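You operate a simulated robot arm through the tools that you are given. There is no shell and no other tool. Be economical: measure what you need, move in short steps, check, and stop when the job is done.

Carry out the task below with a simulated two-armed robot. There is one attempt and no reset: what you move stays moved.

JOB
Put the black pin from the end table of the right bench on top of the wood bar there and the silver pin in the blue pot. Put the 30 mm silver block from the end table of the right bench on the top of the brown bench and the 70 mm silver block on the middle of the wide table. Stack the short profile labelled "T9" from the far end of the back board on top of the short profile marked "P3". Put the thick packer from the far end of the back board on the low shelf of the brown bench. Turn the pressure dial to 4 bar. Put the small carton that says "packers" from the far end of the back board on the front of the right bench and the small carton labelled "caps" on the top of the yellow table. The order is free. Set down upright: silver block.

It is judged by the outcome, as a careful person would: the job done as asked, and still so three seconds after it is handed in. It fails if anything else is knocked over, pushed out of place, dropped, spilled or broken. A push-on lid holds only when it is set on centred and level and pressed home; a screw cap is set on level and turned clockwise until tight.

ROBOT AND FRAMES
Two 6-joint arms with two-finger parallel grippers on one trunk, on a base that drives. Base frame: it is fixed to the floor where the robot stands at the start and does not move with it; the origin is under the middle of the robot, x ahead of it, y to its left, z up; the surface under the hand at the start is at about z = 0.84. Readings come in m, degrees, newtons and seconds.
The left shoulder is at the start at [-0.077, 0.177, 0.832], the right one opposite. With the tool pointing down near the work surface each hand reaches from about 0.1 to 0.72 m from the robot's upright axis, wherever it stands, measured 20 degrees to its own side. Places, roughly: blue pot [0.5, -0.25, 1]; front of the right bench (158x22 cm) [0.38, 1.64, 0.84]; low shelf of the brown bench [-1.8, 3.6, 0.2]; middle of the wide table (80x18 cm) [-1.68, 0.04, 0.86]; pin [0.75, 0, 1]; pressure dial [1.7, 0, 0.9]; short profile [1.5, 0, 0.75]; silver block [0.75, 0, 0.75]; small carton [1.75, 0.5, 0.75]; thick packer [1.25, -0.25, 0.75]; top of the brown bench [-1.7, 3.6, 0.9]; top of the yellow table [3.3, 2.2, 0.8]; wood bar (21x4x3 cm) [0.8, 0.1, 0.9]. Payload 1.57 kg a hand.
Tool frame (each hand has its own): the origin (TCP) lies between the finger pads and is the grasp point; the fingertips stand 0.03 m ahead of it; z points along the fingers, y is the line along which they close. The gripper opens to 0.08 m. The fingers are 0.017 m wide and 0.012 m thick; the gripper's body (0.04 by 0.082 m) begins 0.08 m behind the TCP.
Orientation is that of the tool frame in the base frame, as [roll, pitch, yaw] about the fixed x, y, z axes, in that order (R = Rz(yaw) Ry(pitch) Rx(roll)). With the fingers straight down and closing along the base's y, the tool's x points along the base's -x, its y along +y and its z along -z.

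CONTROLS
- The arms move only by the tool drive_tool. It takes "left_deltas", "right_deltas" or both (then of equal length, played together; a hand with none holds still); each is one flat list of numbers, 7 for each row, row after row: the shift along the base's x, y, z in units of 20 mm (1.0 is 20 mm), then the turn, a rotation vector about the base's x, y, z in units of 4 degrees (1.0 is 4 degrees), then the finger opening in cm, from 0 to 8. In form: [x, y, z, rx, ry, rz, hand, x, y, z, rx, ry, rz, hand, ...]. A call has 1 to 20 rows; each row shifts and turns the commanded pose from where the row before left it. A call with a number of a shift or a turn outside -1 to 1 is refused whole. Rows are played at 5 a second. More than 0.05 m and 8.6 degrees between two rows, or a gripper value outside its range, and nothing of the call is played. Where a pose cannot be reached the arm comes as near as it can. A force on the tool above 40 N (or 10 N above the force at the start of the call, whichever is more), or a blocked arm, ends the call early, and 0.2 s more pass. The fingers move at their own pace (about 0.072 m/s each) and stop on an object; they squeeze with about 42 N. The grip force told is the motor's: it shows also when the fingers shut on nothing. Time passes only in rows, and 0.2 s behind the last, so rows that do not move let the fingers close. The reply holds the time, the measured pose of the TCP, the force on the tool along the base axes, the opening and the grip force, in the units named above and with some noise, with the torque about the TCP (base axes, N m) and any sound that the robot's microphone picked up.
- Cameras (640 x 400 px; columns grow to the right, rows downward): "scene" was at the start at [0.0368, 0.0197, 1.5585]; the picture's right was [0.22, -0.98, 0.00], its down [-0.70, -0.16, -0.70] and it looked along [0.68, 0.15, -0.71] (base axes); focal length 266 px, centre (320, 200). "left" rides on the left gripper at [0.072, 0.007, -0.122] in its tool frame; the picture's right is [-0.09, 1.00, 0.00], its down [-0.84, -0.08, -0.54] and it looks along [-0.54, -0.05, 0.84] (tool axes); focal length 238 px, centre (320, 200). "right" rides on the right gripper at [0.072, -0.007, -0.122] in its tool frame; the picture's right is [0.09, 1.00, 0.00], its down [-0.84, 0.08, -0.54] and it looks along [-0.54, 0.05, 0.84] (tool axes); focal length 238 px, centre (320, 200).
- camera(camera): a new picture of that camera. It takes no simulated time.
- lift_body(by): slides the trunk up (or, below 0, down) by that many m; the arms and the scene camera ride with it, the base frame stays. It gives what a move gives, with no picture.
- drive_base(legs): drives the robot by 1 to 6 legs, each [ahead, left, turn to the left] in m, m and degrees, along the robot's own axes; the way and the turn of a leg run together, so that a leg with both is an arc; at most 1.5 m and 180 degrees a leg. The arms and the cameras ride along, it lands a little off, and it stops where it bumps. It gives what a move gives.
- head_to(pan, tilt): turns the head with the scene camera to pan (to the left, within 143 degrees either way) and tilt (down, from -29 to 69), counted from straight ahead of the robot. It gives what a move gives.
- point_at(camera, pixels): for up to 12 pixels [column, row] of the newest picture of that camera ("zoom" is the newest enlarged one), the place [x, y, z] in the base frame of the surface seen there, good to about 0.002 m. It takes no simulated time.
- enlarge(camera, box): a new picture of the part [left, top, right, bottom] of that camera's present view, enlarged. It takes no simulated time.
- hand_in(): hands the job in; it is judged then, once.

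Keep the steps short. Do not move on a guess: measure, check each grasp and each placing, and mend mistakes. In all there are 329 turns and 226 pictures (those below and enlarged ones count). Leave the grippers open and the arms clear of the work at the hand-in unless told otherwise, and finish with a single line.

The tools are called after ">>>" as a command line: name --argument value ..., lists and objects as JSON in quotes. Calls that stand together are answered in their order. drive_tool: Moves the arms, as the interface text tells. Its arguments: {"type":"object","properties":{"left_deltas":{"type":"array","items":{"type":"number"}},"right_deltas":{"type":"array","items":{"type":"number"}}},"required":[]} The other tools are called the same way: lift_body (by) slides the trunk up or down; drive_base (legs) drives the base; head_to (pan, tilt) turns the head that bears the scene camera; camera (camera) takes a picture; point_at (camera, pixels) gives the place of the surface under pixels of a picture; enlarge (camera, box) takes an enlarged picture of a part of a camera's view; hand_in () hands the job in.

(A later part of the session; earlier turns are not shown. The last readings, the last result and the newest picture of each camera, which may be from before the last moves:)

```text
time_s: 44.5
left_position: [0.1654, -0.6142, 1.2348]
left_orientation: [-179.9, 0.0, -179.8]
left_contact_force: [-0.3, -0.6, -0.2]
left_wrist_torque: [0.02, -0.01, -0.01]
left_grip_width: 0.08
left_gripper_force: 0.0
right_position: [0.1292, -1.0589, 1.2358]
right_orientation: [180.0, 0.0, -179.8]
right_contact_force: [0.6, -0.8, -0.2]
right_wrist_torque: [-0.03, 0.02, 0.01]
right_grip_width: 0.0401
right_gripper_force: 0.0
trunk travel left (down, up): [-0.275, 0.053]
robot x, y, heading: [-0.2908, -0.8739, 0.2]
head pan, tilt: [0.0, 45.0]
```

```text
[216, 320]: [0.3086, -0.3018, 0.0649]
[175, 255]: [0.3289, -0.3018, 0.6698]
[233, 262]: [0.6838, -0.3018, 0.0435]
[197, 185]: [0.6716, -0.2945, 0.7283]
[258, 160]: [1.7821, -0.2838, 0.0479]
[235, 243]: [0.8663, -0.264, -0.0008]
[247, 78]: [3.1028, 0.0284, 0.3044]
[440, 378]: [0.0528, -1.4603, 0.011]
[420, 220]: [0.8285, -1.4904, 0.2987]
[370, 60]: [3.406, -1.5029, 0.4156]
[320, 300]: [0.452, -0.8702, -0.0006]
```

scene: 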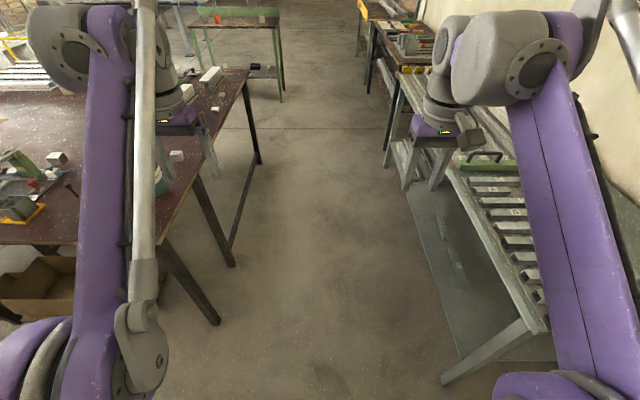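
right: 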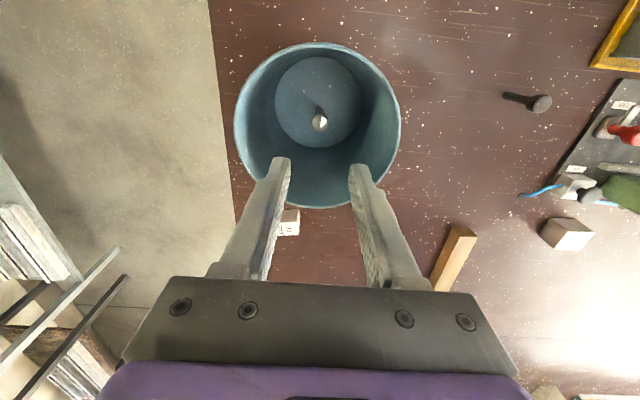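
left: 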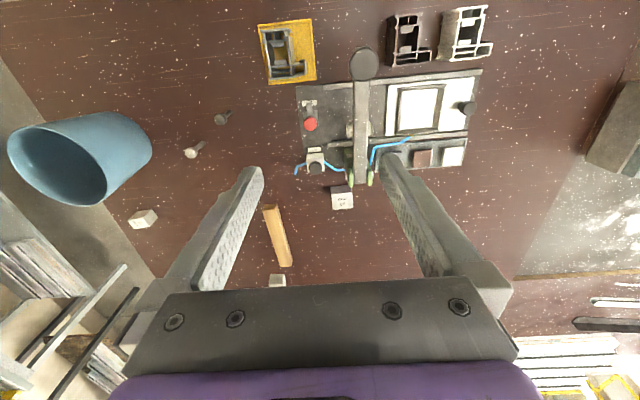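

Legs at x≈0.31, 0.68, 1.78 (y≈-0.30). I drive ahead 0.94, turn left 90°, then approach to y≈-0.60.

>>> drive_base --legs '[[0.94, 0, 0], [0, 0, 90]]'

>>> camera --camera "scene"

```text
time_s: 53.4
left_position: [0.3831, -0.4319, 1.2356]
left_orientation: [180.0, 0.0, -88.5]
left_contact_force: [0.7, -0.1, -0.2]
left_wrist_torque: [0.01, 0.0, -0.02]
left_grip_width: 0.0803
left_gripper_force: 0.0
right_position: [0.8284, -0.4559, 1.2373]
right_orientation: [180.0, 0.0, -88.5]
right_contact_force: [-0.5, 0.2, 0.6]
right_wrist_torque: [0.02, 0.0, -0.01]
right_grip_width: 0.0398
right_gripper_force: 0.1
trunk travel left (down, up): [-0.275, 0.053]
robot x, y, heading: [0.648, -0.8791, 91.4]
head pan, tilt: [0.0, 45.0]
```

```text
193 pictures are left
```

scene: 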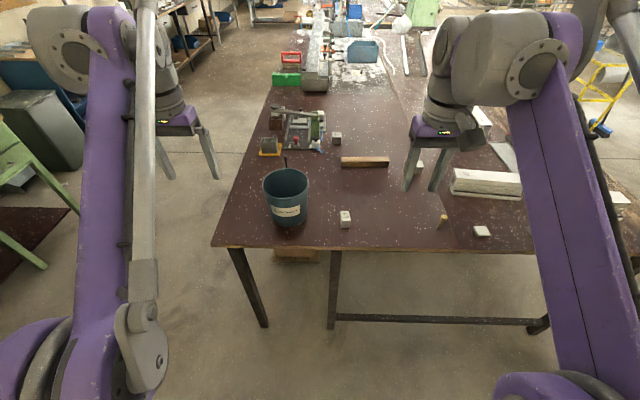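

>>> drive_base --legs '[[0.29, 0, -1.4]]'

>>> head_to --pan 0 --tilt 50

>>> camera --camera "scene"

```text
time_s: 55.4
left_position: [0.3939, -0.1303, 1.2353]
left_orientation: [180.0, 0.0, -90.3]
left_contact_force: [0.1, 0.0, 0.7]
left_wrist_torque: [0.01, 0.04, 0.0]
left_grip_width: 0.0799
left_gripper_force: 0.1
right_position: [0.8382, -0.1683, 1.2364]
right_orientation: [179.9, 0.0, -90.3]
right_contact_force: [0.2, 0.0, 0.6]
right_wrist_torque: [0.0, -0.01, -0.04]
right_grip_width: 0.0401
right_gripper_force: 0.0
trunk travel left (down, up): [-0.275, 0.053]
robot x, y, heading: [0.6443, -0.5882, 89.7]
head pan, tilt: [0.0, 45.0]
```

```text
time_s: 56.1
left_position: [0.3936, -0.1296, 1.2339]
left_orientation: [-180.0, 0.0, -90.3]
left_contact_force: [0.1, 0.7, -0.6]
left_wrist_torque: [0.05, -0.01, -0.01]
left_grip_width: 0.0801
left_gripper_force: 0.1
right_position: [0.8378, -0.1687, 1.2373]
right_orientation: [180.0, 0.0, -90.4]
right_contact_force: [0.3, 0.5, -0.2]
right_wrist_torque: [0.01, 0.0, 0.01]
right_grip_width: 0.0401
right_gripper_force: 0.1
trunk travel left (down, up): [-0.275, 0.053]
robot x, y, heading: [0.6417, -0.5867, 89.8]
head pan, tilt: [0.0, 50.0]
```

```text
192 pictures are left
```

scene: 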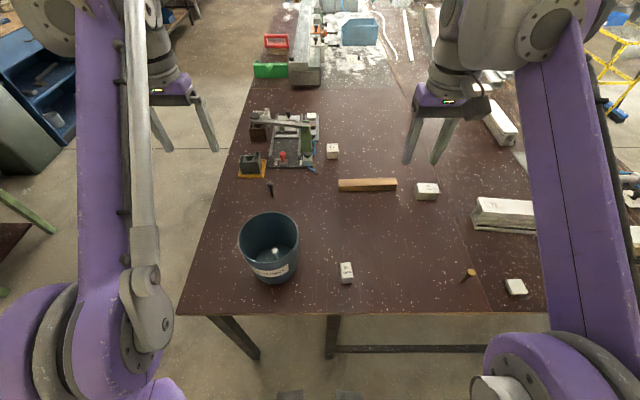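

>>> point_at --camera "scene" --pixels '[[269, 182], [269, 186], [272, 197], [340, 182], [395, 181], [367, 181], [368, 189], [427, 186], [427, 196], [345, 266], [347, 277], [515, 284]]'

>>> enlarge --camera "scene" --box '[230, 150, 350, 225]'

>>> enlarge --camera "scene" --box '[400, 180, 560, 300]'

```text
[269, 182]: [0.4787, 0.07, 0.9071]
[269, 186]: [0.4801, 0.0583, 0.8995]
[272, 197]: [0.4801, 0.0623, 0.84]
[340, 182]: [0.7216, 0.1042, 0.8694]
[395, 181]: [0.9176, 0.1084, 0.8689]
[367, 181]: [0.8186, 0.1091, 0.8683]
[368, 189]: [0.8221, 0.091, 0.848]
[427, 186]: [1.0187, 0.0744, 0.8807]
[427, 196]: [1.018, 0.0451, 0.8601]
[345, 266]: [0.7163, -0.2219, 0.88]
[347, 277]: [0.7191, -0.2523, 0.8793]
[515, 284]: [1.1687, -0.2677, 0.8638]
```

```text
5.33 times, centred on (290, 188) of scene
```

zoom: 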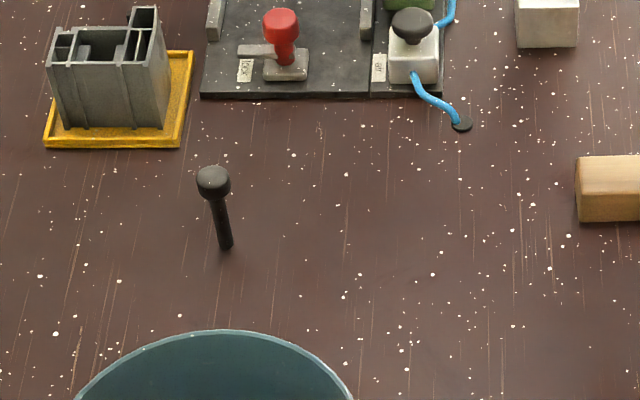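

```text
3.33 times, centred on (480, 240) of scene
```

zoom: 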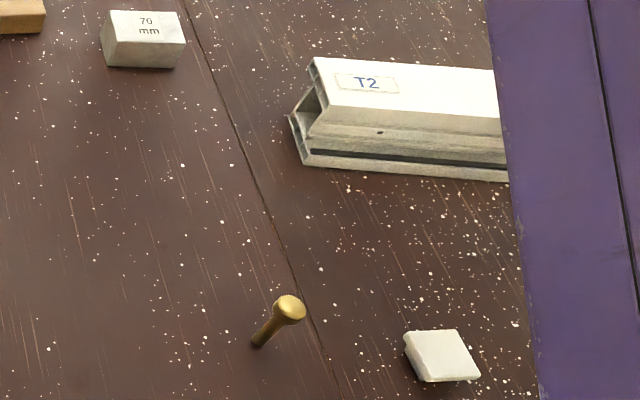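

Black pin at (0.479,0.066). The left hand goes over it.

>>> drive_tool --left_deltas '[0.427, 0.978, -1, 0, 0, 0, 5, 0.427, 0.978, -1, 0, 0, 0, 5, 0.427, 0.978, -1, 0, 0, 0, 5, 0.427, 0.978, -1, 0, 0, 0, 5, 0.427, 0.978, -1, 0, 0, 0, 5, 0.427, 0.978, -1, 0, 0, 0, 5, 0.427, 0.978, -1, 0, 0, 0, 5, 0.427, 0.978, -1, 0, 0, 0, 5, 0.427, 0.978, -1, 0, 0, 0, 5, 0.427, 0.978, -1, 0, 0, 0, 5, 0, 0, -1, 0, 0, 0, 5]'

>>> camera --camera "left"

```text
time_s: 58.5
left_position: [0.4755, 0.0473, 1.0179]
left_orientation: [-180.0, -0.1, -90.3]
left_contact_force: [-0.5, -0.2, -0.2]
left_wrist_torque: [-0.01, -0.04, -0.03]
left_grip_width: 0.0501
left_gripper_force: 0.2
left hand out of reach, approached as far as the arm can: row 10
right_position: [0.8378, -0.1684, 1.2376]
right_orientation: [-180.0, 0.0, -90.3]
right_contact_force: [-0.2, -0.4, 0.4]
right_wrist_torque: [0.02, 0.0, 0.01]
right_grip_width: 0.0403
right_gripper_force: 0.1
trunk travel left (down, up): [-0.275, 0.053]
robot x, y, heading: [0.6471, -0.5881, 89.6]
head pan, tilt: [0.0, 50.0]
```

```text
189 pictures are left
```

left: 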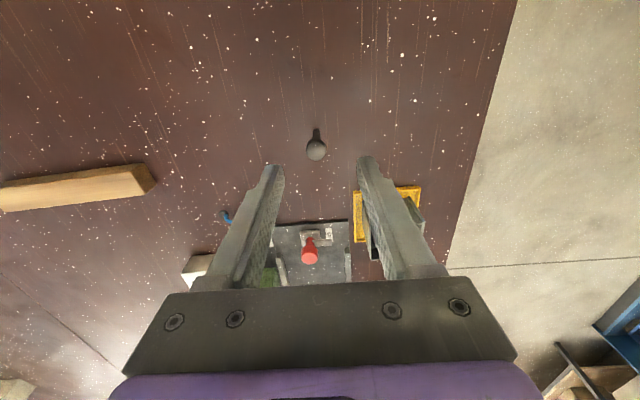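

Near the limit; the reach gets better lower. I descend to z≈0.95 and step +y, then look.

>>> drive_tool --left_deltas '[0, 0, -1, 0, 0, 0, 5, 0, 0, -1, 0, 0, 0, 5, 0, 0, -1, 0, 0, 0, 5, 0.15, 0.95, 0, 0, 0, 0, 5]'

>>> camera --camera "left"

>>> point_at --camera "left" --pixels '[[318, 190], [318, 180], [318, 170], [318, 160]]'

```text
time_s: 59.5
left_position: [0.4764, 0.071, 0.9567]
left_orientation: [180.0, -0.1, -90.4]
left_contact_force: [1.1, 0.3, -0.5]
left_wrist_torque: [-0.02, 0.01, -0.01]
left_grip_width: 0.0498
left_gripper_force: 0.0
right_position: [0.8379, -0.1682, 1.2353]
right_orientation: [180.0, 0.0, -90.3]
right_contact_force: [-0.3, 0.9, 0.1]
right_wrist_torque: [-0.07, -0.02, -0.01]
right_grip_width: 0.0398
right_gripper_force: 0.1
trunk travel left (down, up): [-0.275, 0.053]
robot x, y, heading: [0.6457, -0.5851, 89.8]
head pan, tilt: [0.0, 50.0]
```

```text
188 pictures are left
```

left: 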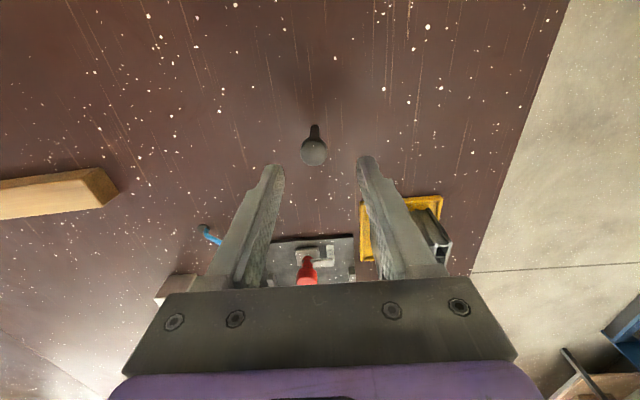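

```text
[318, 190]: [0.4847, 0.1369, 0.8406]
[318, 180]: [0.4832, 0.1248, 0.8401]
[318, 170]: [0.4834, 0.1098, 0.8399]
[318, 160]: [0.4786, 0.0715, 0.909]
```

>>> drive_tool --left_deltas '[0.1, -0.2, -1, 0, 0, 0, 5, 0, 0, -1, 0, 0, 0, 5, 0, 0, -1, 0, 0, 0, 5, 0, 0, -0.2, 0, 0, 0, 5, 0, 0, 0, 0, 0, 0, 0, 0, 0, 0, 0, 0, 0, 0, 0, 0, 0, 0, 0, 0, 0, 0, 0, 0, 0, 0, 0, 0]'

>>> camera --camera "left"

```text
time_s: 61.3
left_position: [0.4814, 0.0638, 0.8924]
left_orientation: [-179.9, 0.0, -90.3]
left_contact_force: [0.4, 0.2, -1.2]
left_wrist_torque: [-0.05, 0.01, 0.01]
left_grip_width: 0.0199
left_gripper_force: 33.7
right_position: [0.8384, -0.1696, 1.2369]
right_orientation: [-179.9, 0.1, -90.3]
right_contact_force: [-0.4, 1.2, 0.2]
right_wrist_torque: [0.03, 0.0, 0.02]
right_grip_width: 0.0402
right_gripper_force: 0.1
trunk travel left (down, up): [-0.275, 0.053]
robot x, y, heading: [0.6462, -0.5894, 89.6]
head pan, tilt: [0.0, 50.0]
```

```text
187 pictures are left
```

left: 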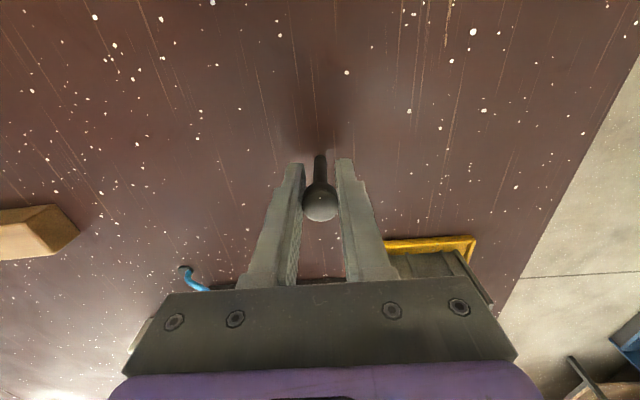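

Gripped. Lift 10 cm, then shift the base 0.31 m to its right.

>>> drive_tool --left_deltas '[0, 0, 1, 0, 0, 0, 0, 0, 0, 1, 0, 0, 0, 0, 0, -0.5, 1, 0, 0, 0, 0, 0, -0.5, 1, 0, 0, 0, 0, 0, -0.5, 1, 0, 0, 0, 0, 0, -0.5, 1, 0, 0, 0, 0]'

>>> drive_base --legs '[[0, -0.31, 0.3]]'

>>> camera --camera "scene"

>>> camera --camera "left"

```text
time_s: 62.7
left_position: [0.4813, 0.0228, 1.0124]
left_orientation: [-180.0, 0.1, -90.4]
left_contact_force: [0.3, -0.7, -1.2]
left_wrist_torque: [-0.01, -0.01, -0.02]
left_grip_width: 0.0197
left_gripper_force: 33.9
right_position: [0.8379, -0.1694, 1.2363]
right_orientation: [-179.9, 0.0, -90.3]
right_contact_force: [0.7, 0.4, 0.7]
right_wrist_torque: [-0.03, 0.01, 0.01]
right_grip_width: 0.0399
right_gripper_force: 0.1
trunk travel left (down, up): [-0.275, 0.053]
robot x, y, heading: [0.6465, -0.5853, 89.9]
head pan, tilt: [0.0, 50.0]
```

```text
time_s: 66.0
left_position: [0.7993, 0.0226, 1.0126]
left_orientation: [180.0, 0.0, -90.4]
left_contact_force: [0.4, 0.2, -0.9]
left_wrist_torque: [0.0, 0.0, 0.05]
left_grip_width: 0.0198
left_gripper_force: 33.5
right_position: [1.1556, -0.1713, 1.2357]
right_orientation: [180.0, 0.0, -90.4]
right_contact_force: [-0.4, -0.5, -0.7]
right_wrist_torque: [-0.03, 0.02, 0.02]
right_grip_width: 0.0398
right_gripper_force: 0.0
trunk travel left (down, up): [-0.275, 0.053]
robot x, y, heading: [0.9636, -0.5885, 89.5]
head pan, tilt: [0.0, 50.0]
```

```text
186 pictures are left
```

scene: 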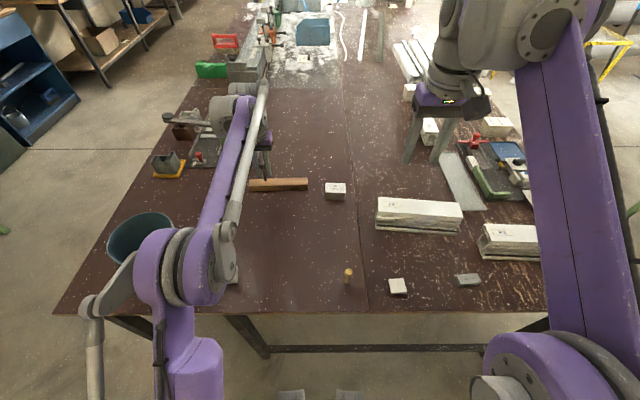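

```text
185 pictures are left
```

left: 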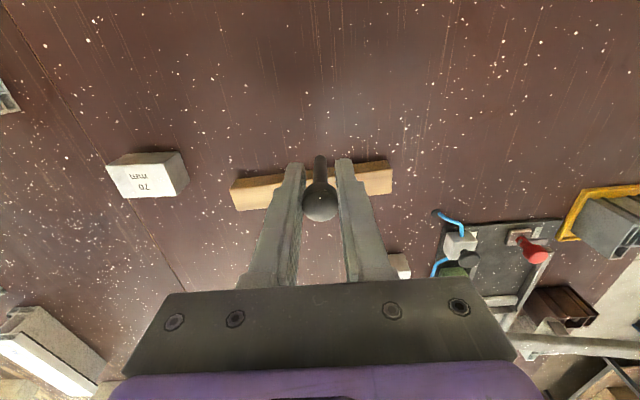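

>>> point_at --camera "left" --pixels '[[260, 182], [260, 195], [375, 168], [375, 182], [375, 190], [260, 205]]'

>>> enlarge --camera "scene" --box '[240, 160, 360, 210]'

>>> point_at --camera "zoom" --pixels '[[120, 105], [120, 130], [200, 102], [200, 128], [300, 100], [300, 125], [355, 100]]'

```text
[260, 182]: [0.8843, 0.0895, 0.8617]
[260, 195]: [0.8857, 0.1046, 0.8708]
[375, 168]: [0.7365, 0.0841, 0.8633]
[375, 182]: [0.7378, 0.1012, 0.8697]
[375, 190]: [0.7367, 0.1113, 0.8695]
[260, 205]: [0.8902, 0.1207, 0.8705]
```

```text
5.33 times, centred on (300, 185) of scene
```

zoom: 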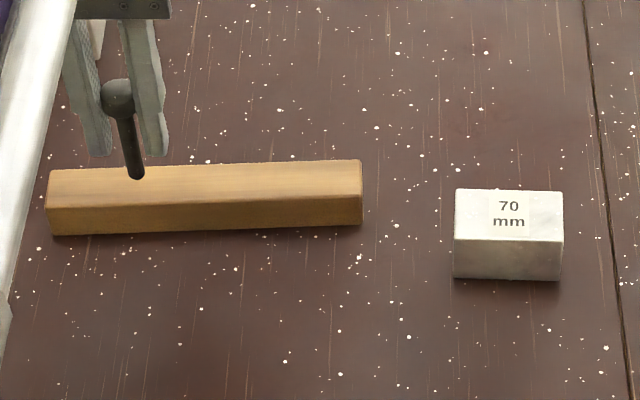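

```text
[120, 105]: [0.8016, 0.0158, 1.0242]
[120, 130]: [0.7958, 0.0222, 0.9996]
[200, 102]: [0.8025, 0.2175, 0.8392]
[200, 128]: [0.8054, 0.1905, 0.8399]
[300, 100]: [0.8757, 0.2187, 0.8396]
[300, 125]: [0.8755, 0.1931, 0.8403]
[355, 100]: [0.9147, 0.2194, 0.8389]
```

>>> point_at --camera "zoom" --pixels '[[160, 168], [160, 198], [160, 206], [250, 164], [250, 195], [340, 160], [340, 192]]'

```text
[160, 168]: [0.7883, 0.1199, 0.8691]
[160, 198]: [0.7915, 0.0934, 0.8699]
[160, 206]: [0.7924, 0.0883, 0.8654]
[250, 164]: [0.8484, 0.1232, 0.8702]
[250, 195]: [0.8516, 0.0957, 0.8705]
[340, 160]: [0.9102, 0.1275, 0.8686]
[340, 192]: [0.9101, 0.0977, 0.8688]
```

Bar centreline at x=0.80 is y≈0.106, top 0.8695. Base forward 4 cm, then the hand to y≈0.104.

>>> drive_base --legs '[[0.04, 0, 0.4]]'

>>> drive_tool --left_deltas '[0, 0.5, -0.5, 0, 0, 0, 0, 0, 0.5, -0.5, 0, 0, 0, 0, 0, 0.5, -0.5, 0, 0, 0, 0, 0, 0, -0.5, 0, 0, 0, 0]'

```text
time_s: 66.9
left_position: [0.7959, 0.0575, 1.0137]
left_orientation: [-180.0, 0.1, -89.9]
left_contact_force: [0.7, 0.3, -1.1]
left_wrist_torque: [-0.03, -0.02, 0.02]
left_grip_width: 0.0197
left_gripper_force: 34.3
right_position: [1.1545, -0.1335, 1.2369]
right_orientation: [180.0, 0.0, -90.1]
right_contact_force: [0.7, -0.1, 0.3]
right_wrist_torque: [0.0, 0.02, -0.02]
right_grip_width: 0.0403
right_gripper_force: 0.1
trunk travel left (down, up): [-0.275, 0.053]
robot x, y, heading: [0.9624, -0.5514, 89.9]
head pan, tilt: [0.0, 50.0]
```

```text
time_s: 67.9
left_position: [0.7966, 0.0869, 0.9734]
left_orientation: [-180.0, 0.0, -90.0]
left_contact_force: [0.3, -0.5, -0.3]
left_wrist_torque: [0.04, -0.01, -0.01]
left_grip_width: 0.0196
left_gripper_force: 34.2
right_position: [1.1542, -0.1326, 1.2375]
right_orientation: [-180.0, 0.0, -90.0]
right_contact_force: [-0.3, 0.0, -0.5]
right_wrist_torque: [0.0, 0.01, 0.01]
right_grip_width: 0.04
right_gripper_force: 0.0
trunk travel left (down, up): [-0.275, 0.053]
robot x, y, heading: [0.9636, -0.5517, 90.0]
head pan, tilt: [0.0, 50.0]
```

Next: y to 0.104, z down to about 0.929; then look.

>>> drive_tool --left_deltas '[0, 0.45, -0.6, 0, 0, 0, 0, 0, 0.4, -0.6, 0, 0, 0, 0, 0, 0, -0.5, 0, 0, 0, 0, 0, 0, -0.5, 0, 0, 0, 0]'

>>> enlarge --camera "left" --box '[240, 120, 400, 230]'

>>> enlarge --camera "scene" --box '[240, 150, 340, 212]'

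```text
time_s: 68.9
left_position: [0.7965, 0.1071, 0.9288]
left_orientation: [-180.0, 0.0, -90.0]
left_contact_force: [0.3, 0.1, -0.6]
left_wrist_torque: [-0.01, -0.03, -0.01]
left_grip_width: 0.0196
left_gripper_force: 33.4
right_position: [1.1542, -0.1332, 1.2369]
right_orientation: [180.0, 0.1, -90.1]
right_contact_force: [1.1, 0.3, 0.3]
right_wrist_torque: [-0.01, 0.0, 0.0]
right_grip_width: 0.0396
right_gripper_force: 0.1
trunk travel left (down, up): [-0.275, 0.053]
robot x, y, heading: [0.9594, -0.5519, 90.0]
head pan, tilt: [0.0, 50.0]
```

```text
3.64 times, centred on (320, 175) of left
```

zoom: 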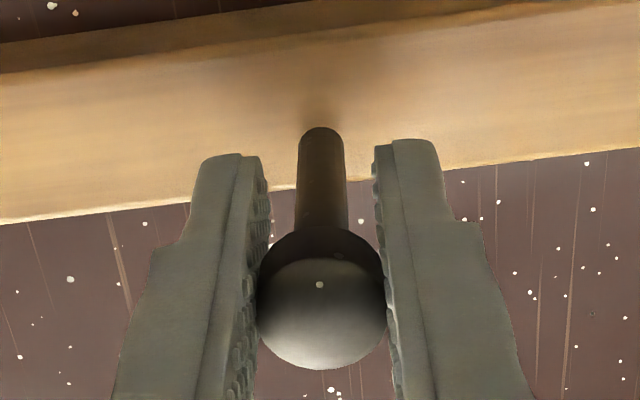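

```text
6.40 times, centred on (290, 181) of scene
```

zoom: 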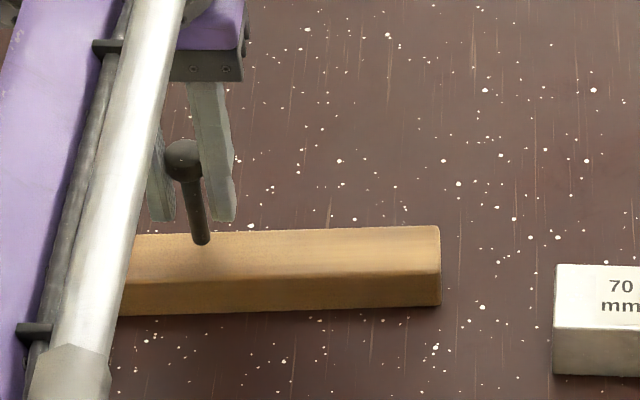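

>>> drive_tool --left_deltas '[0, -0.12, -0.15, 0, 0, 0, 0, 0, 0, -0.1, 0, 0, 0, 0, 0, 0, -0.07, 0, 0, 0, 0, 0, 0, 0, 0, 0, 0, 0]'

>>> enlarge --camera "left" --box '[240, 120, 400, 230]'

```text
time_s: 69.9
left_position: [0.7967, 0.1021, 0.9244]
left_orientation: [179.9, 0.0, -90.1]
left_contact_force: [0.6, 1.4, 5.9]
left_wrist_torque: [0.08, 0.0, -0.01]
left_grip_width: 0.0197
left_gripper_force: 33.8
right_position: [1.1531, -0.1331, 1.2371]
right_orientation: [-180.0, 0.0, -90.1]
right_contact_force: [0.0, 0.5, -0.2]
right_wrist_torque: [0.04, 0.01, 0.02]
right_grip_width: 0.04
right_gripper_force: 0.1
trunk travel left (down, up): [-0.275, 0.053]
robot x, y, heading: [0.9626, -0.5492, 90.0]
head pan, tilt: [0.0, 50.0]
```

```text
3.64 times, centred on (320, 175) of left
```

zoom: 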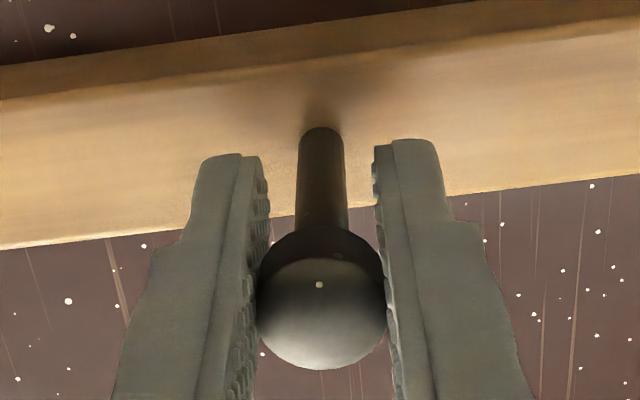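

Contact felt (5.9 N). Release gently and rise straight up.

>>> drive_tool --left_deltas '[0, 0, 0.04, 0, 0, 0, 0, 0, 0, 0, 0, 0, 0, 2.3, 0, 0, 0, 0, 0, 0, 4, 0, 0, 0, 0, 0, 0, 4, 0, 0, 0, 0, 0, 0, 4, 0, 0, 0.5, 0, 0, 0, 4, 0, 0, 1, 0, 0, 0, 4, 0, 0, 1, 0, 0, 0, 4, 0, 0, 1, 0, 0, 0, 4, 0, 0, 1, 0, 0, 0, 4]'

>>> camera --camera "left"

```text
time_s: 72.1
left_position: [0.7958, 0.1032, 1.0041]
left_orientation: [-179.9, 0.1, -90.1]
left_contact_force: [-0.2, 0.3, 0.8]
left_wrist_torque: [0.0, -0.01, 0.02]
left_grip_width: 0.0401
left_gripper_force: 0.2
left hand out of reach, approached as far as the arm can: row 10
right_position: [1.1532, -0.1332, 1.2368]
right_orientation: [-179.9, -0.1, -90.0]
right_contact_force: [0.0, -0.3, -0.4]
right_wrist_torque: [0.03, 0.0, -0.01]
right_grip_width: 0.04
right_gripper_force: 0.0
trunk travel left (down, up): [-0.275, 0.053]
robot x, y, heading: [0.968, -0.5532, 89.6]
head pan, tilt: [0.0, 50.0]
```

```text
180 pictures are left
```

left: 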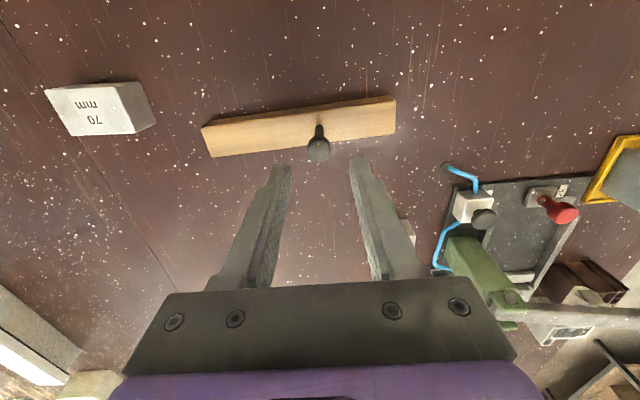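

Black pin stands on the bar. Raise and retract the left hand, then look at the far part with labels.

>>> drive_tool --left_deltas '[0, -0.5, 1, 0, 0, 0, 4, 0, -1, 1, 0, 0, 0, 4, 0, -1, 1, 0, 0, 0, 4, 0, -1, 1, 0, 0, 0, 4, 0, -1, 1, 0, 0, 0, 4, 0, -1, 1, 0, 0, 0, 4, 0, -1, 1, 0, 0, 0, 4, 0, -1, 1, 0, 0, 0, 4, 0, -1, 1, 0, 0, 0, 4, 0, -1, 1, 0, 0, 0, 4]'

>>> head_to --pan -20 --tilt 38

>>> camera --camera "scene"

>>> enlarge --camera "scene" --box '[200, 110, 420, 250]'

>>> camera --camera "right"

```text
time_s: 74.3
left_position: [0.7951, -0.0902, 1.2027]
left_orientation: [-179.9, 0.0, -90.2]
left_contact_force: [-0.3, 0.0, -0.9]
left_wrist_torque: [0.0, -0.03, -0.02]
left_grip_width: 0.0401
left_gripper_force: 0.0
right_position: [1.1542, -0.1332, 1.2376]
right_orientation: [-180.0, 0.0, -90.1]
right_contact_force: [-0.1, 0.3, 0.1]
right_wrist_torque: [0.04, 0.01, 0.0]
right_grip_width: 0.0398
right_gripper_force: 0.1
trunk travel left (down, up): [-0.275, 0.053]
robot x, y, heading: [0.9653, -0.5524, 89.8]
head pan, tilt: [0.0, 50.0]
```

```text
time_s: 75.1
left_position: [0.794, -0.0883, 1.203]
left_orientation: [-180.0, 0.0, -90.0]
left_contact_force: [0.2, -0.5, -0.8]
left_wrist_torque: [0.0, 0.01, -0.01]
left_grip_width: 0.04
left_gripper_force: 0.0
right_position: [1.1526, -0.1324, 1.2368]
right_orientation: [-180.0, 0.0, -90.2]
right_contact_force: [0.6, 0.6, -0.1]
right_wrist_torque: [0.02, -0.01, -0.01]
right_grip_width: 0.0397
right_gripper_force: 0.0
trunk travel left (down, up): [-0.275, 0.053]
robot x, y, heading: [0.9615, -0.5512, 90.3]
head pan, tilt: [-20.0, 38.0]
```

```text
179 pictures are left
```

scene: 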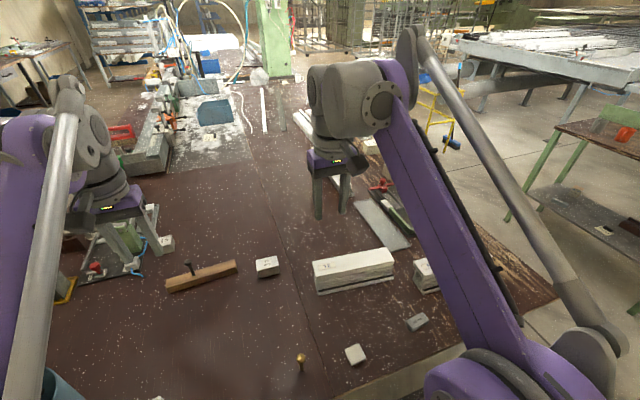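

```text
2.86 times, centred on (310, 180) of scene
```

zoom: 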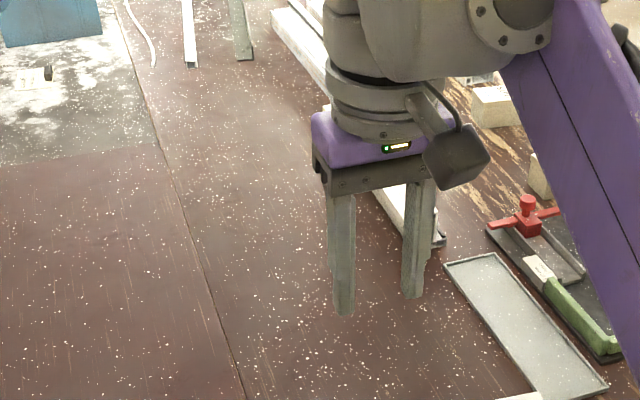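

```text
177 pictures are left
```

right: 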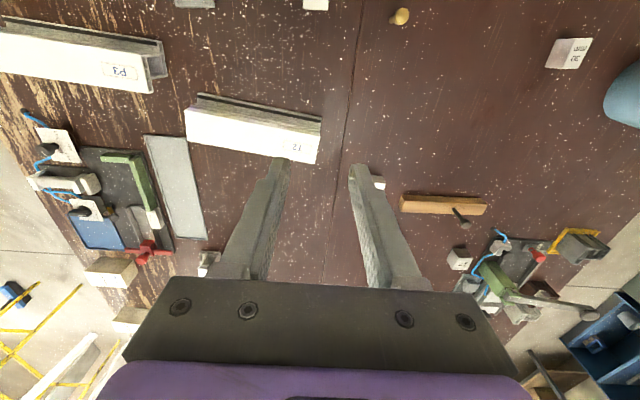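

I shift the base 0.45 m to its right to see P3 and the far end.

>>> drive_base --legs '[[0, -0.45, 0]]'

>>> head_to --pan 0 --tilt 40

>>> camera --camera "scene"

>>> camera --camera "left"

>>> camera --camera "right"

```text
time_s: 79.6
left_position: [1.246, -0.0878, 1.2033]
left_orientation: [179.9, 0.1, -89.6]
left_contact_force: [-0.3, -0.4, 0.6]
left_wrist_torque: [0.02, 0.04, 0.0]
left_grip_width: 0.0402
left_gripper_force: 0.2
right_position: [1.6052, -0.1296, 1.2371]
right_orientation: [-180.0, 0.0, -89.6]
right_contact_force: [0.9, -0.1, -1.0]
right_wrist_torque: [0.0, 0.02, 0.0]
right_grip_width: 0.04
right_gripper_force: 0.1
trunk travel left (down, up): [-0.275, 0.053]
robot x, y, heading: [1.4163, -0.5495, 90.4]
head pan, tilt: [-20.0, 38.0]
```

```text
time_s: 80.5
left_position: [1.2459, -0.0885, 1.2035]
left_orientation: [180.0, 0.0, -89.6]
left_contact_force: [0.1, -0.1, 0.1]
left_wrist_torque: [0.0, -0.03, 0.02]
left_grip_width: 0.0401
left_gripper_force: 0.1
right_position: [1.6067, -0.1299, 1.2371]
right_orientation: [180.0, -0.1, -89.6]
right_contact_force: [-0.4, 0.2, 0.3]
right_wrist_torque: [0.01, -0.01, 0.0]
right_grip_width: 0.0401
right_gripper_force: 0.0
trunk travel left (down, up): [-0.275, 0.053]
robot x, y, heading: [1.417, -0.5513, 90.4]
head pan, tilt: [0.0, 40.0]
```

```text
176 pictures are left
```

scene: 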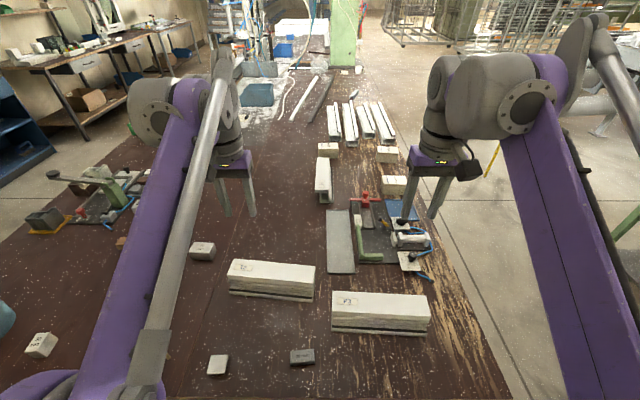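

```text
175 pictures are left
```

left: 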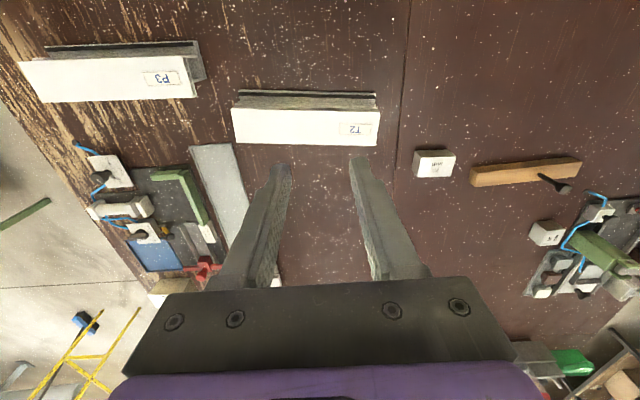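

```text
174 pictures are left
```

right: 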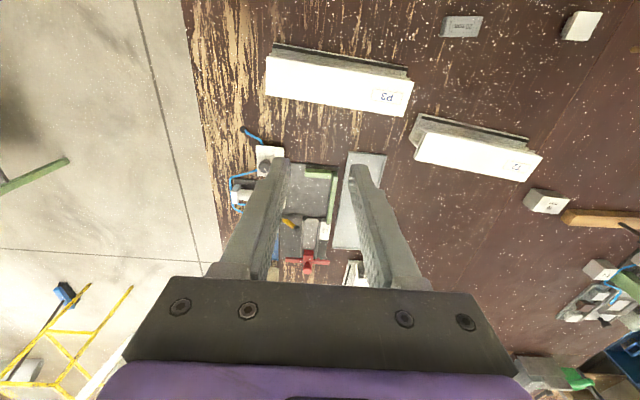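

>>> enlarge --camera "scene" --box '[300, 90, 420, 165]'

>>> enlarge --camera "scene" --box '[300, 135, 420, 210]'

>>> enlarge --camera "scene" --box '[320, 180, 460, 290]'

>>> enlarge --camera "scene" --box '[180, 250, 440, 400]'

>>> point_at --camera "scene" --pixels '[[327, 147], [386, 152], [393, 183], [322, 162], [322, 195], [332, 190], [217, 360], [302, 352], [218, 372], [302, 362]]'

```text
5.33 times, centred on (360, 128) of scene
```

zoom: 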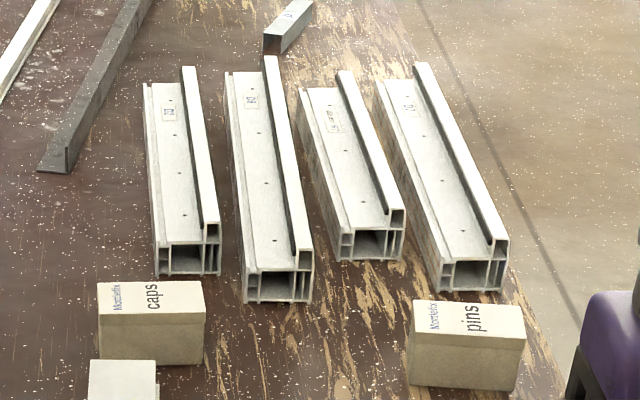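

```text
5.33 times, centred on (360, 172) of scene
```

zoom: 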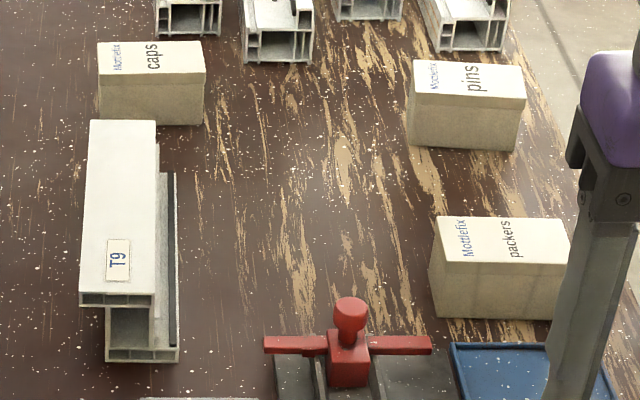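

```text
3.64 times, centred on (390, 235) of scene
```

zoom: 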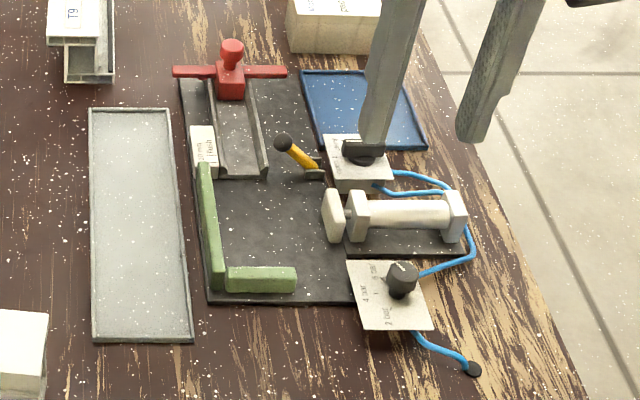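

```text
2.46 times, centred on (310, 325) of scene
```

zoom: 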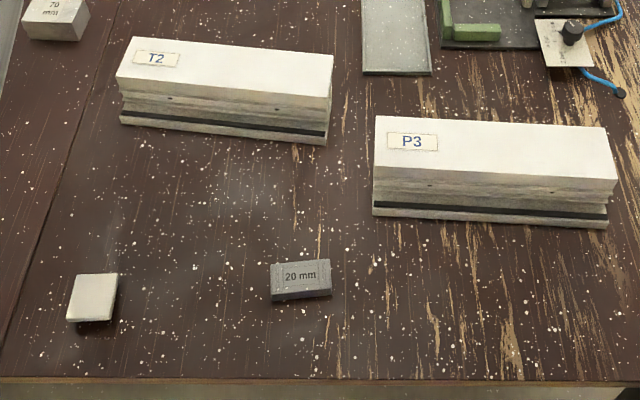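

```text
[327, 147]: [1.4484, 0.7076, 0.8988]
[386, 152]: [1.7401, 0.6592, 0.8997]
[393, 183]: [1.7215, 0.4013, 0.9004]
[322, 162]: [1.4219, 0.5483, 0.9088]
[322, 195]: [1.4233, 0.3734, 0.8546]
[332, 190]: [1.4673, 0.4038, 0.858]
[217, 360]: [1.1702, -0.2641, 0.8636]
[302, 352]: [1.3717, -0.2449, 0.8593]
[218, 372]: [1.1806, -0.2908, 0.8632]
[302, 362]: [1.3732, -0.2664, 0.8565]
```

T9 found at (1.42,0.46), caps carton (1.448,0.708), packers carton (1.72,0.40). I need to tell which of the two small pieces is the thick packer; closer look.

>>> head_to --pan 20 --tilt 60

>>> camera --camera "scene"

>>> enlarge --camera "scene" --box '[220, 160, 460, 310]'

```text
time_s: 81.3
left_position: [1.2463, -0.0893, 1.2022]
left_orientation: [180.0, 0.0, -89.6]
left_contact_force: [0.3, -0.7, -0.1]
left_wrist_torque: [-0.02, 0.02, -0.01]
left_grip_width: 0.04
left_gripper_force: 0.0
right_position: [1.6052, -0.1292, 1.2367]
right_orientation: [179.9, 0.0, -89.5]
right_contact_force: [0.4, 0.1, 0.4]
right_wrist_torque: [0.01, 0.0, 0.01]
right_grip_width: 0.0401
right_gripper_force: 0.0
trunk travel left (down, up): [-0.275, 0.053]
robot x, y, heading: [1.4188, -0.5514, 90.4]
head pan, tilt: [20.0, 60.0]
```

```text
169 pictures are left
```

scene: 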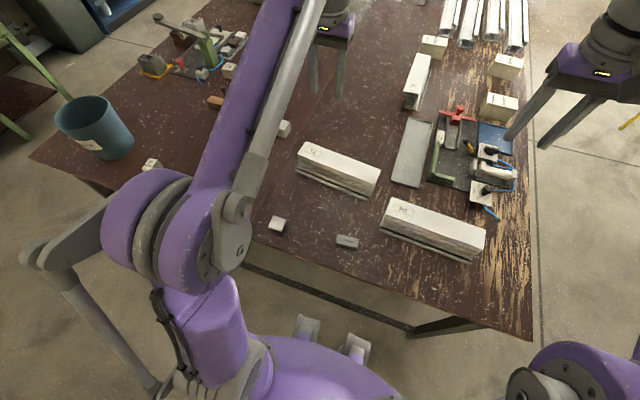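

```text
2.67 times, centred on (340, 235) of scene
```

zoom: 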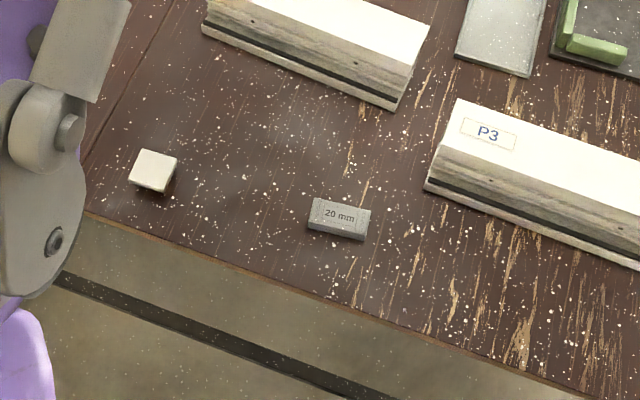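

>>> drive_tool --left_deltas '[-0.2, -1, -0.7, 0, 0, 0, 4, -0.2, -1, -0.7, 0, 0, 0, 4, -0.2, -1, -0.7, 0, 0, 0, 4, -0.2, -1, -0.7, 0, 0, 0, 4, -0.2, -1, -0.7, 0, 0, 0, 4, -0.2, -1, -0.7, 0, 0, 0, 4, -0.2, -1, -0.7, 0, 0, 0, 4, -0.2, -1, -0.7, 0, 0, 0, 4, -0.2, -1, -0.7, 0, 0, 0, 4, -0.2, -1, -0.7, 0, 0, 0, 4]'

>>> camera --camera "left"

```text
time_s: 83.5
left_position: [1.2073, -0.289, 1.0609]
left_orientation: [180.0, 0.0, -89.5]
left_contact_force: [0.4, 0.7, 0.4]
left_wrist_torque: [0.0, 0.0, 0.0]
left_grip_width: 0.0401
left_gripper_force: 0.1
right_position: [1.606, -0.13, 1.2369]
right_orientation: [-180.0, 0.0, -89.6]
right_contact_force: [0.0, -0.3, 0.0]
right_wrist_torque: [0.01, 0.02, -0.02]
right_grip_width: 0.0399
right_gripper_force: 0.1
trunk travel left (down, up): [-0.275, 0.053]
robot x, y, heading: [1.4191, -0.5495, 90.2]
head pan, tilt: [20.0, 60.0]
```

```text
167 pictures are left
```

left: 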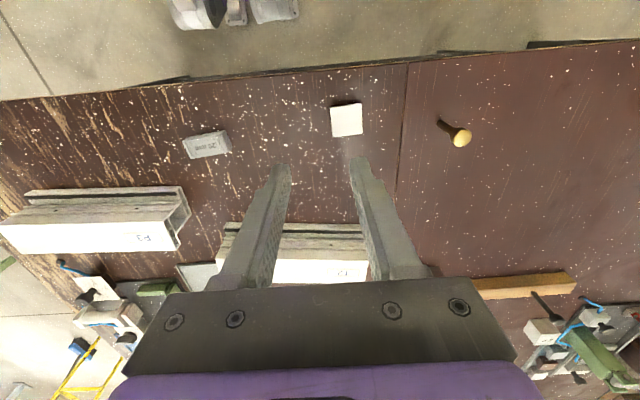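

>>> enlarge --camera "left" --box '[160, 80, 380, 180]'

>>> point_at --camera "zoom" --pixels '[[505, 80], [590, 80], [505, 155], [590, 150], [540, 115], [85, 165], [190, 160], [110, 215], [200, 200], [140, 185]]'

```text
2.91 times, centred on (270, 130) of left
```

zoom: 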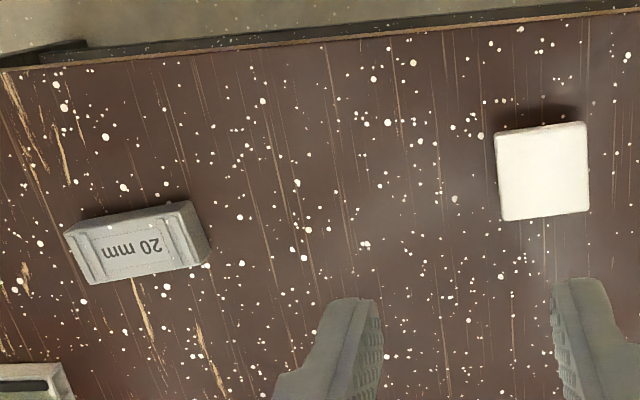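

```text
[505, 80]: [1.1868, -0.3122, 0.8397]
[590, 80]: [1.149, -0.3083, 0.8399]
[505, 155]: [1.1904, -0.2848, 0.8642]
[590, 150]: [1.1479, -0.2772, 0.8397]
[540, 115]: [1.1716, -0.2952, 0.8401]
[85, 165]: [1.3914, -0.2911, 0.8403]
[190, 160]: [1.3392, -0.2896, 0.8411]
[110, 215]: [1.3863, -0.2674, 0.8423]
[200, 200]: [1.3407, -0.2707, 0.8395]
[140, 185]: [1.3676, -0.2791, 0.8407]
```

>>> head_to --pan 0 --tilt 30

>>> camera --camera "scene"

>>> enlarge --camera "scene" --box '[230, 100, 420, 220]'

```text
time_s: 84.5
left_position: [1.2079, -0.286, 1.0619]
left_orientation: [-180.0, 0.1, -89.6]
left_contact_force: [-0.8, 0.6, 0.2]
left_wrist_torque: [-0.03, -0.02, 0.02]
left_grip_width: 0.0401
left_gripper_force: 0.2
right_position: [1.6056, -0.131, 1.2375]
right_orientation: [-180.0, -0.1, -89.6]
right_contact_force: [-1.5, -0.5, -1.2]
right_wrist_torque: [0.0, -0.02, 0.0]
right_grip_width: 0.0399
right_gripper_force: 0.0
trunk travel left (down, up): [-0.275, 0.053]
robot x, y, heading: [1.4204, -0.5467, 90.5]
head pan, tilt: [0.0, 30.0]
```

```text
165 pictures are left
```

scene: 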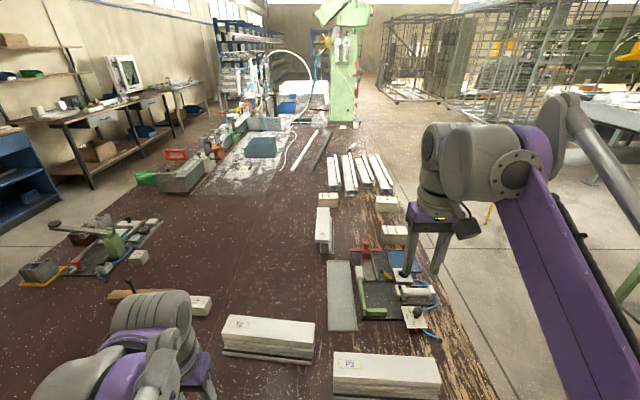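

```text
3.33 times, centred on (325, 160) of scene
```

zoom: 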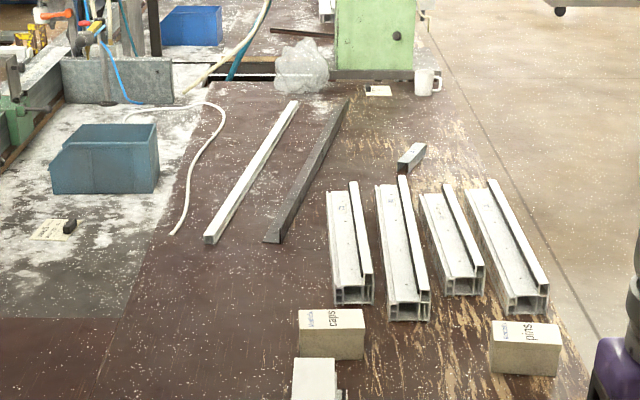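

I want a closer look at the white piece from the side before deciding.

>>> drive_tool --left_deltas '[-0.7, -1, -1, 0, 0, 0, 4, -0.7, -1, -1, 0, 0, 0, 4, 0, -0.5, -1, 0, 0, 0, 4]'

>>> enlarge --camera "left" --box '[100, 40, 420, 240]'

```text
time_s: 85.2
left_position: [1.1788, -0.3391, 1.0027]
left_orientation: [-180.0, 0.0, -89.6]
left_contact_force: [-0.1, -0.1, 0.0]
left_wrist_torque: [-0.03, -0.02, -0.02]
left_grip_width: 0.04
left_gripper_force: 0.1
right_position: [1.6044, -0.1297, 1.2368]
right_orientation: [-180.0, -0.1, -89.6]
right_contact_force: [0.4, 0.0, 0.1]
right_wrist_torque: [0.01, -0.02, -0.01]
right_grip_width: 0.0398
right_gripper_force: 0.0
trunk travel left (down, up): [-0.275, 0.053]
robot x, y, heading: [1.4197, -0.5512, 90.8]
head pan, tilt: [0.0, 30.0]
```

```text
2.00 times, centred on (260, 140) of left
```

zoom: 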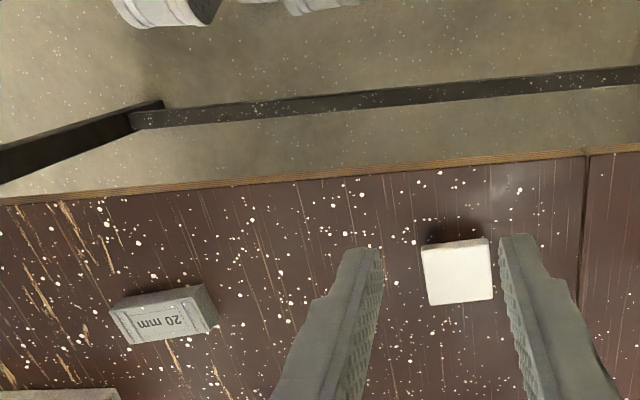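

The white piece looks like an undercut end cap; the grey "20 mm" piece is the packer. Now the dial: first inspect with the right camera. I lift the left hand clear, and move the right hand toward the dial.

>>> drive_tool --left_deltas '[0, 0.5, 1, 0, 0, 0, 4, 0, 0.5, 1, 0, 0, 0, 4, 0, 0.5, 1, 0, 0, 0, 4, 0, 0.5, 1, 0, 0, 0, 4, 0, 0.5, 1, 0, 0, 0, 4, 0, 0.5, 1, 0, 0, 0, 4, 0, 0.5, 1, 0, 0, 0, 4]' --right_deltas '[0.8, 0, -0.8, 0, 0, 0, 4, 0.8, 0, -0.8, 0, 0, 0, 4, 0.8, 0, -0.8, 0, 0, 0, 4, 0.8, 0, -0.8, 0, 0, 0, 4, 0.8, 0, -0.8, 0, 0, 0, 4, 0.8, 0, -0.8, 0, 0, 0, 4, 0.8, 0, -0.8, 0, 0, 0, 4]'

>>> camera --camera "right"

>>> enlarge --camera "scene" --box '[370, 240, 450, 350]'

```text
time_s: 86.8
left_position: [1.1791, -0.2666, 1.1465]
left_orientation: [-180.0, 0.0, -89.5]
left_contact_force: [0.6, 0.0, 0.2]
left_wrist_torque: [-0.03, -0.01, 0.02]
left_grip_width: 0.0402
left_gripper_force: 0.0
right_position: [1.7186, -0.1304, 1.1241]
right_orientation: [180.0, 0.0, -89.7]
right_contact_force: [-0.4, -0.3, -1.1]
right_wrist_torque: [0.0, -0.03, 0.0]
right_grip_width: 0.0401
right_gripper_force: 0.0
trunk travel left (down, up): [-0.275, 0.053]
robot x, y, heading: [1.4197, -0.5521, 90.2]
head pan, tilt: [0.0, 30.0]
```

```text
162 pictures are left
```

right: 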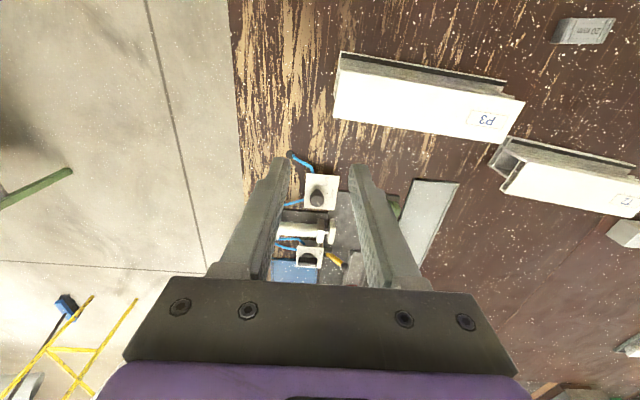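

```text
3.64 times, centred on (410, 295) of scene
```

zoom: 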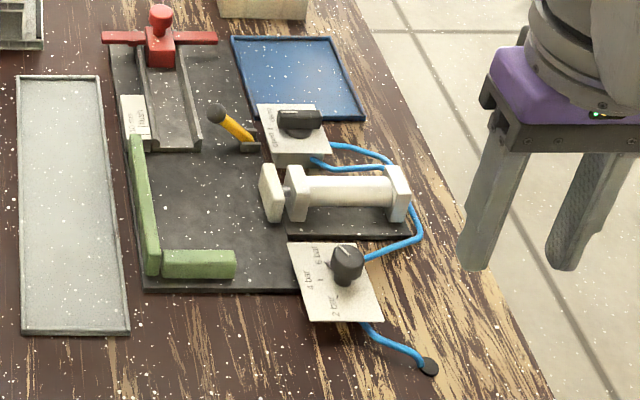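

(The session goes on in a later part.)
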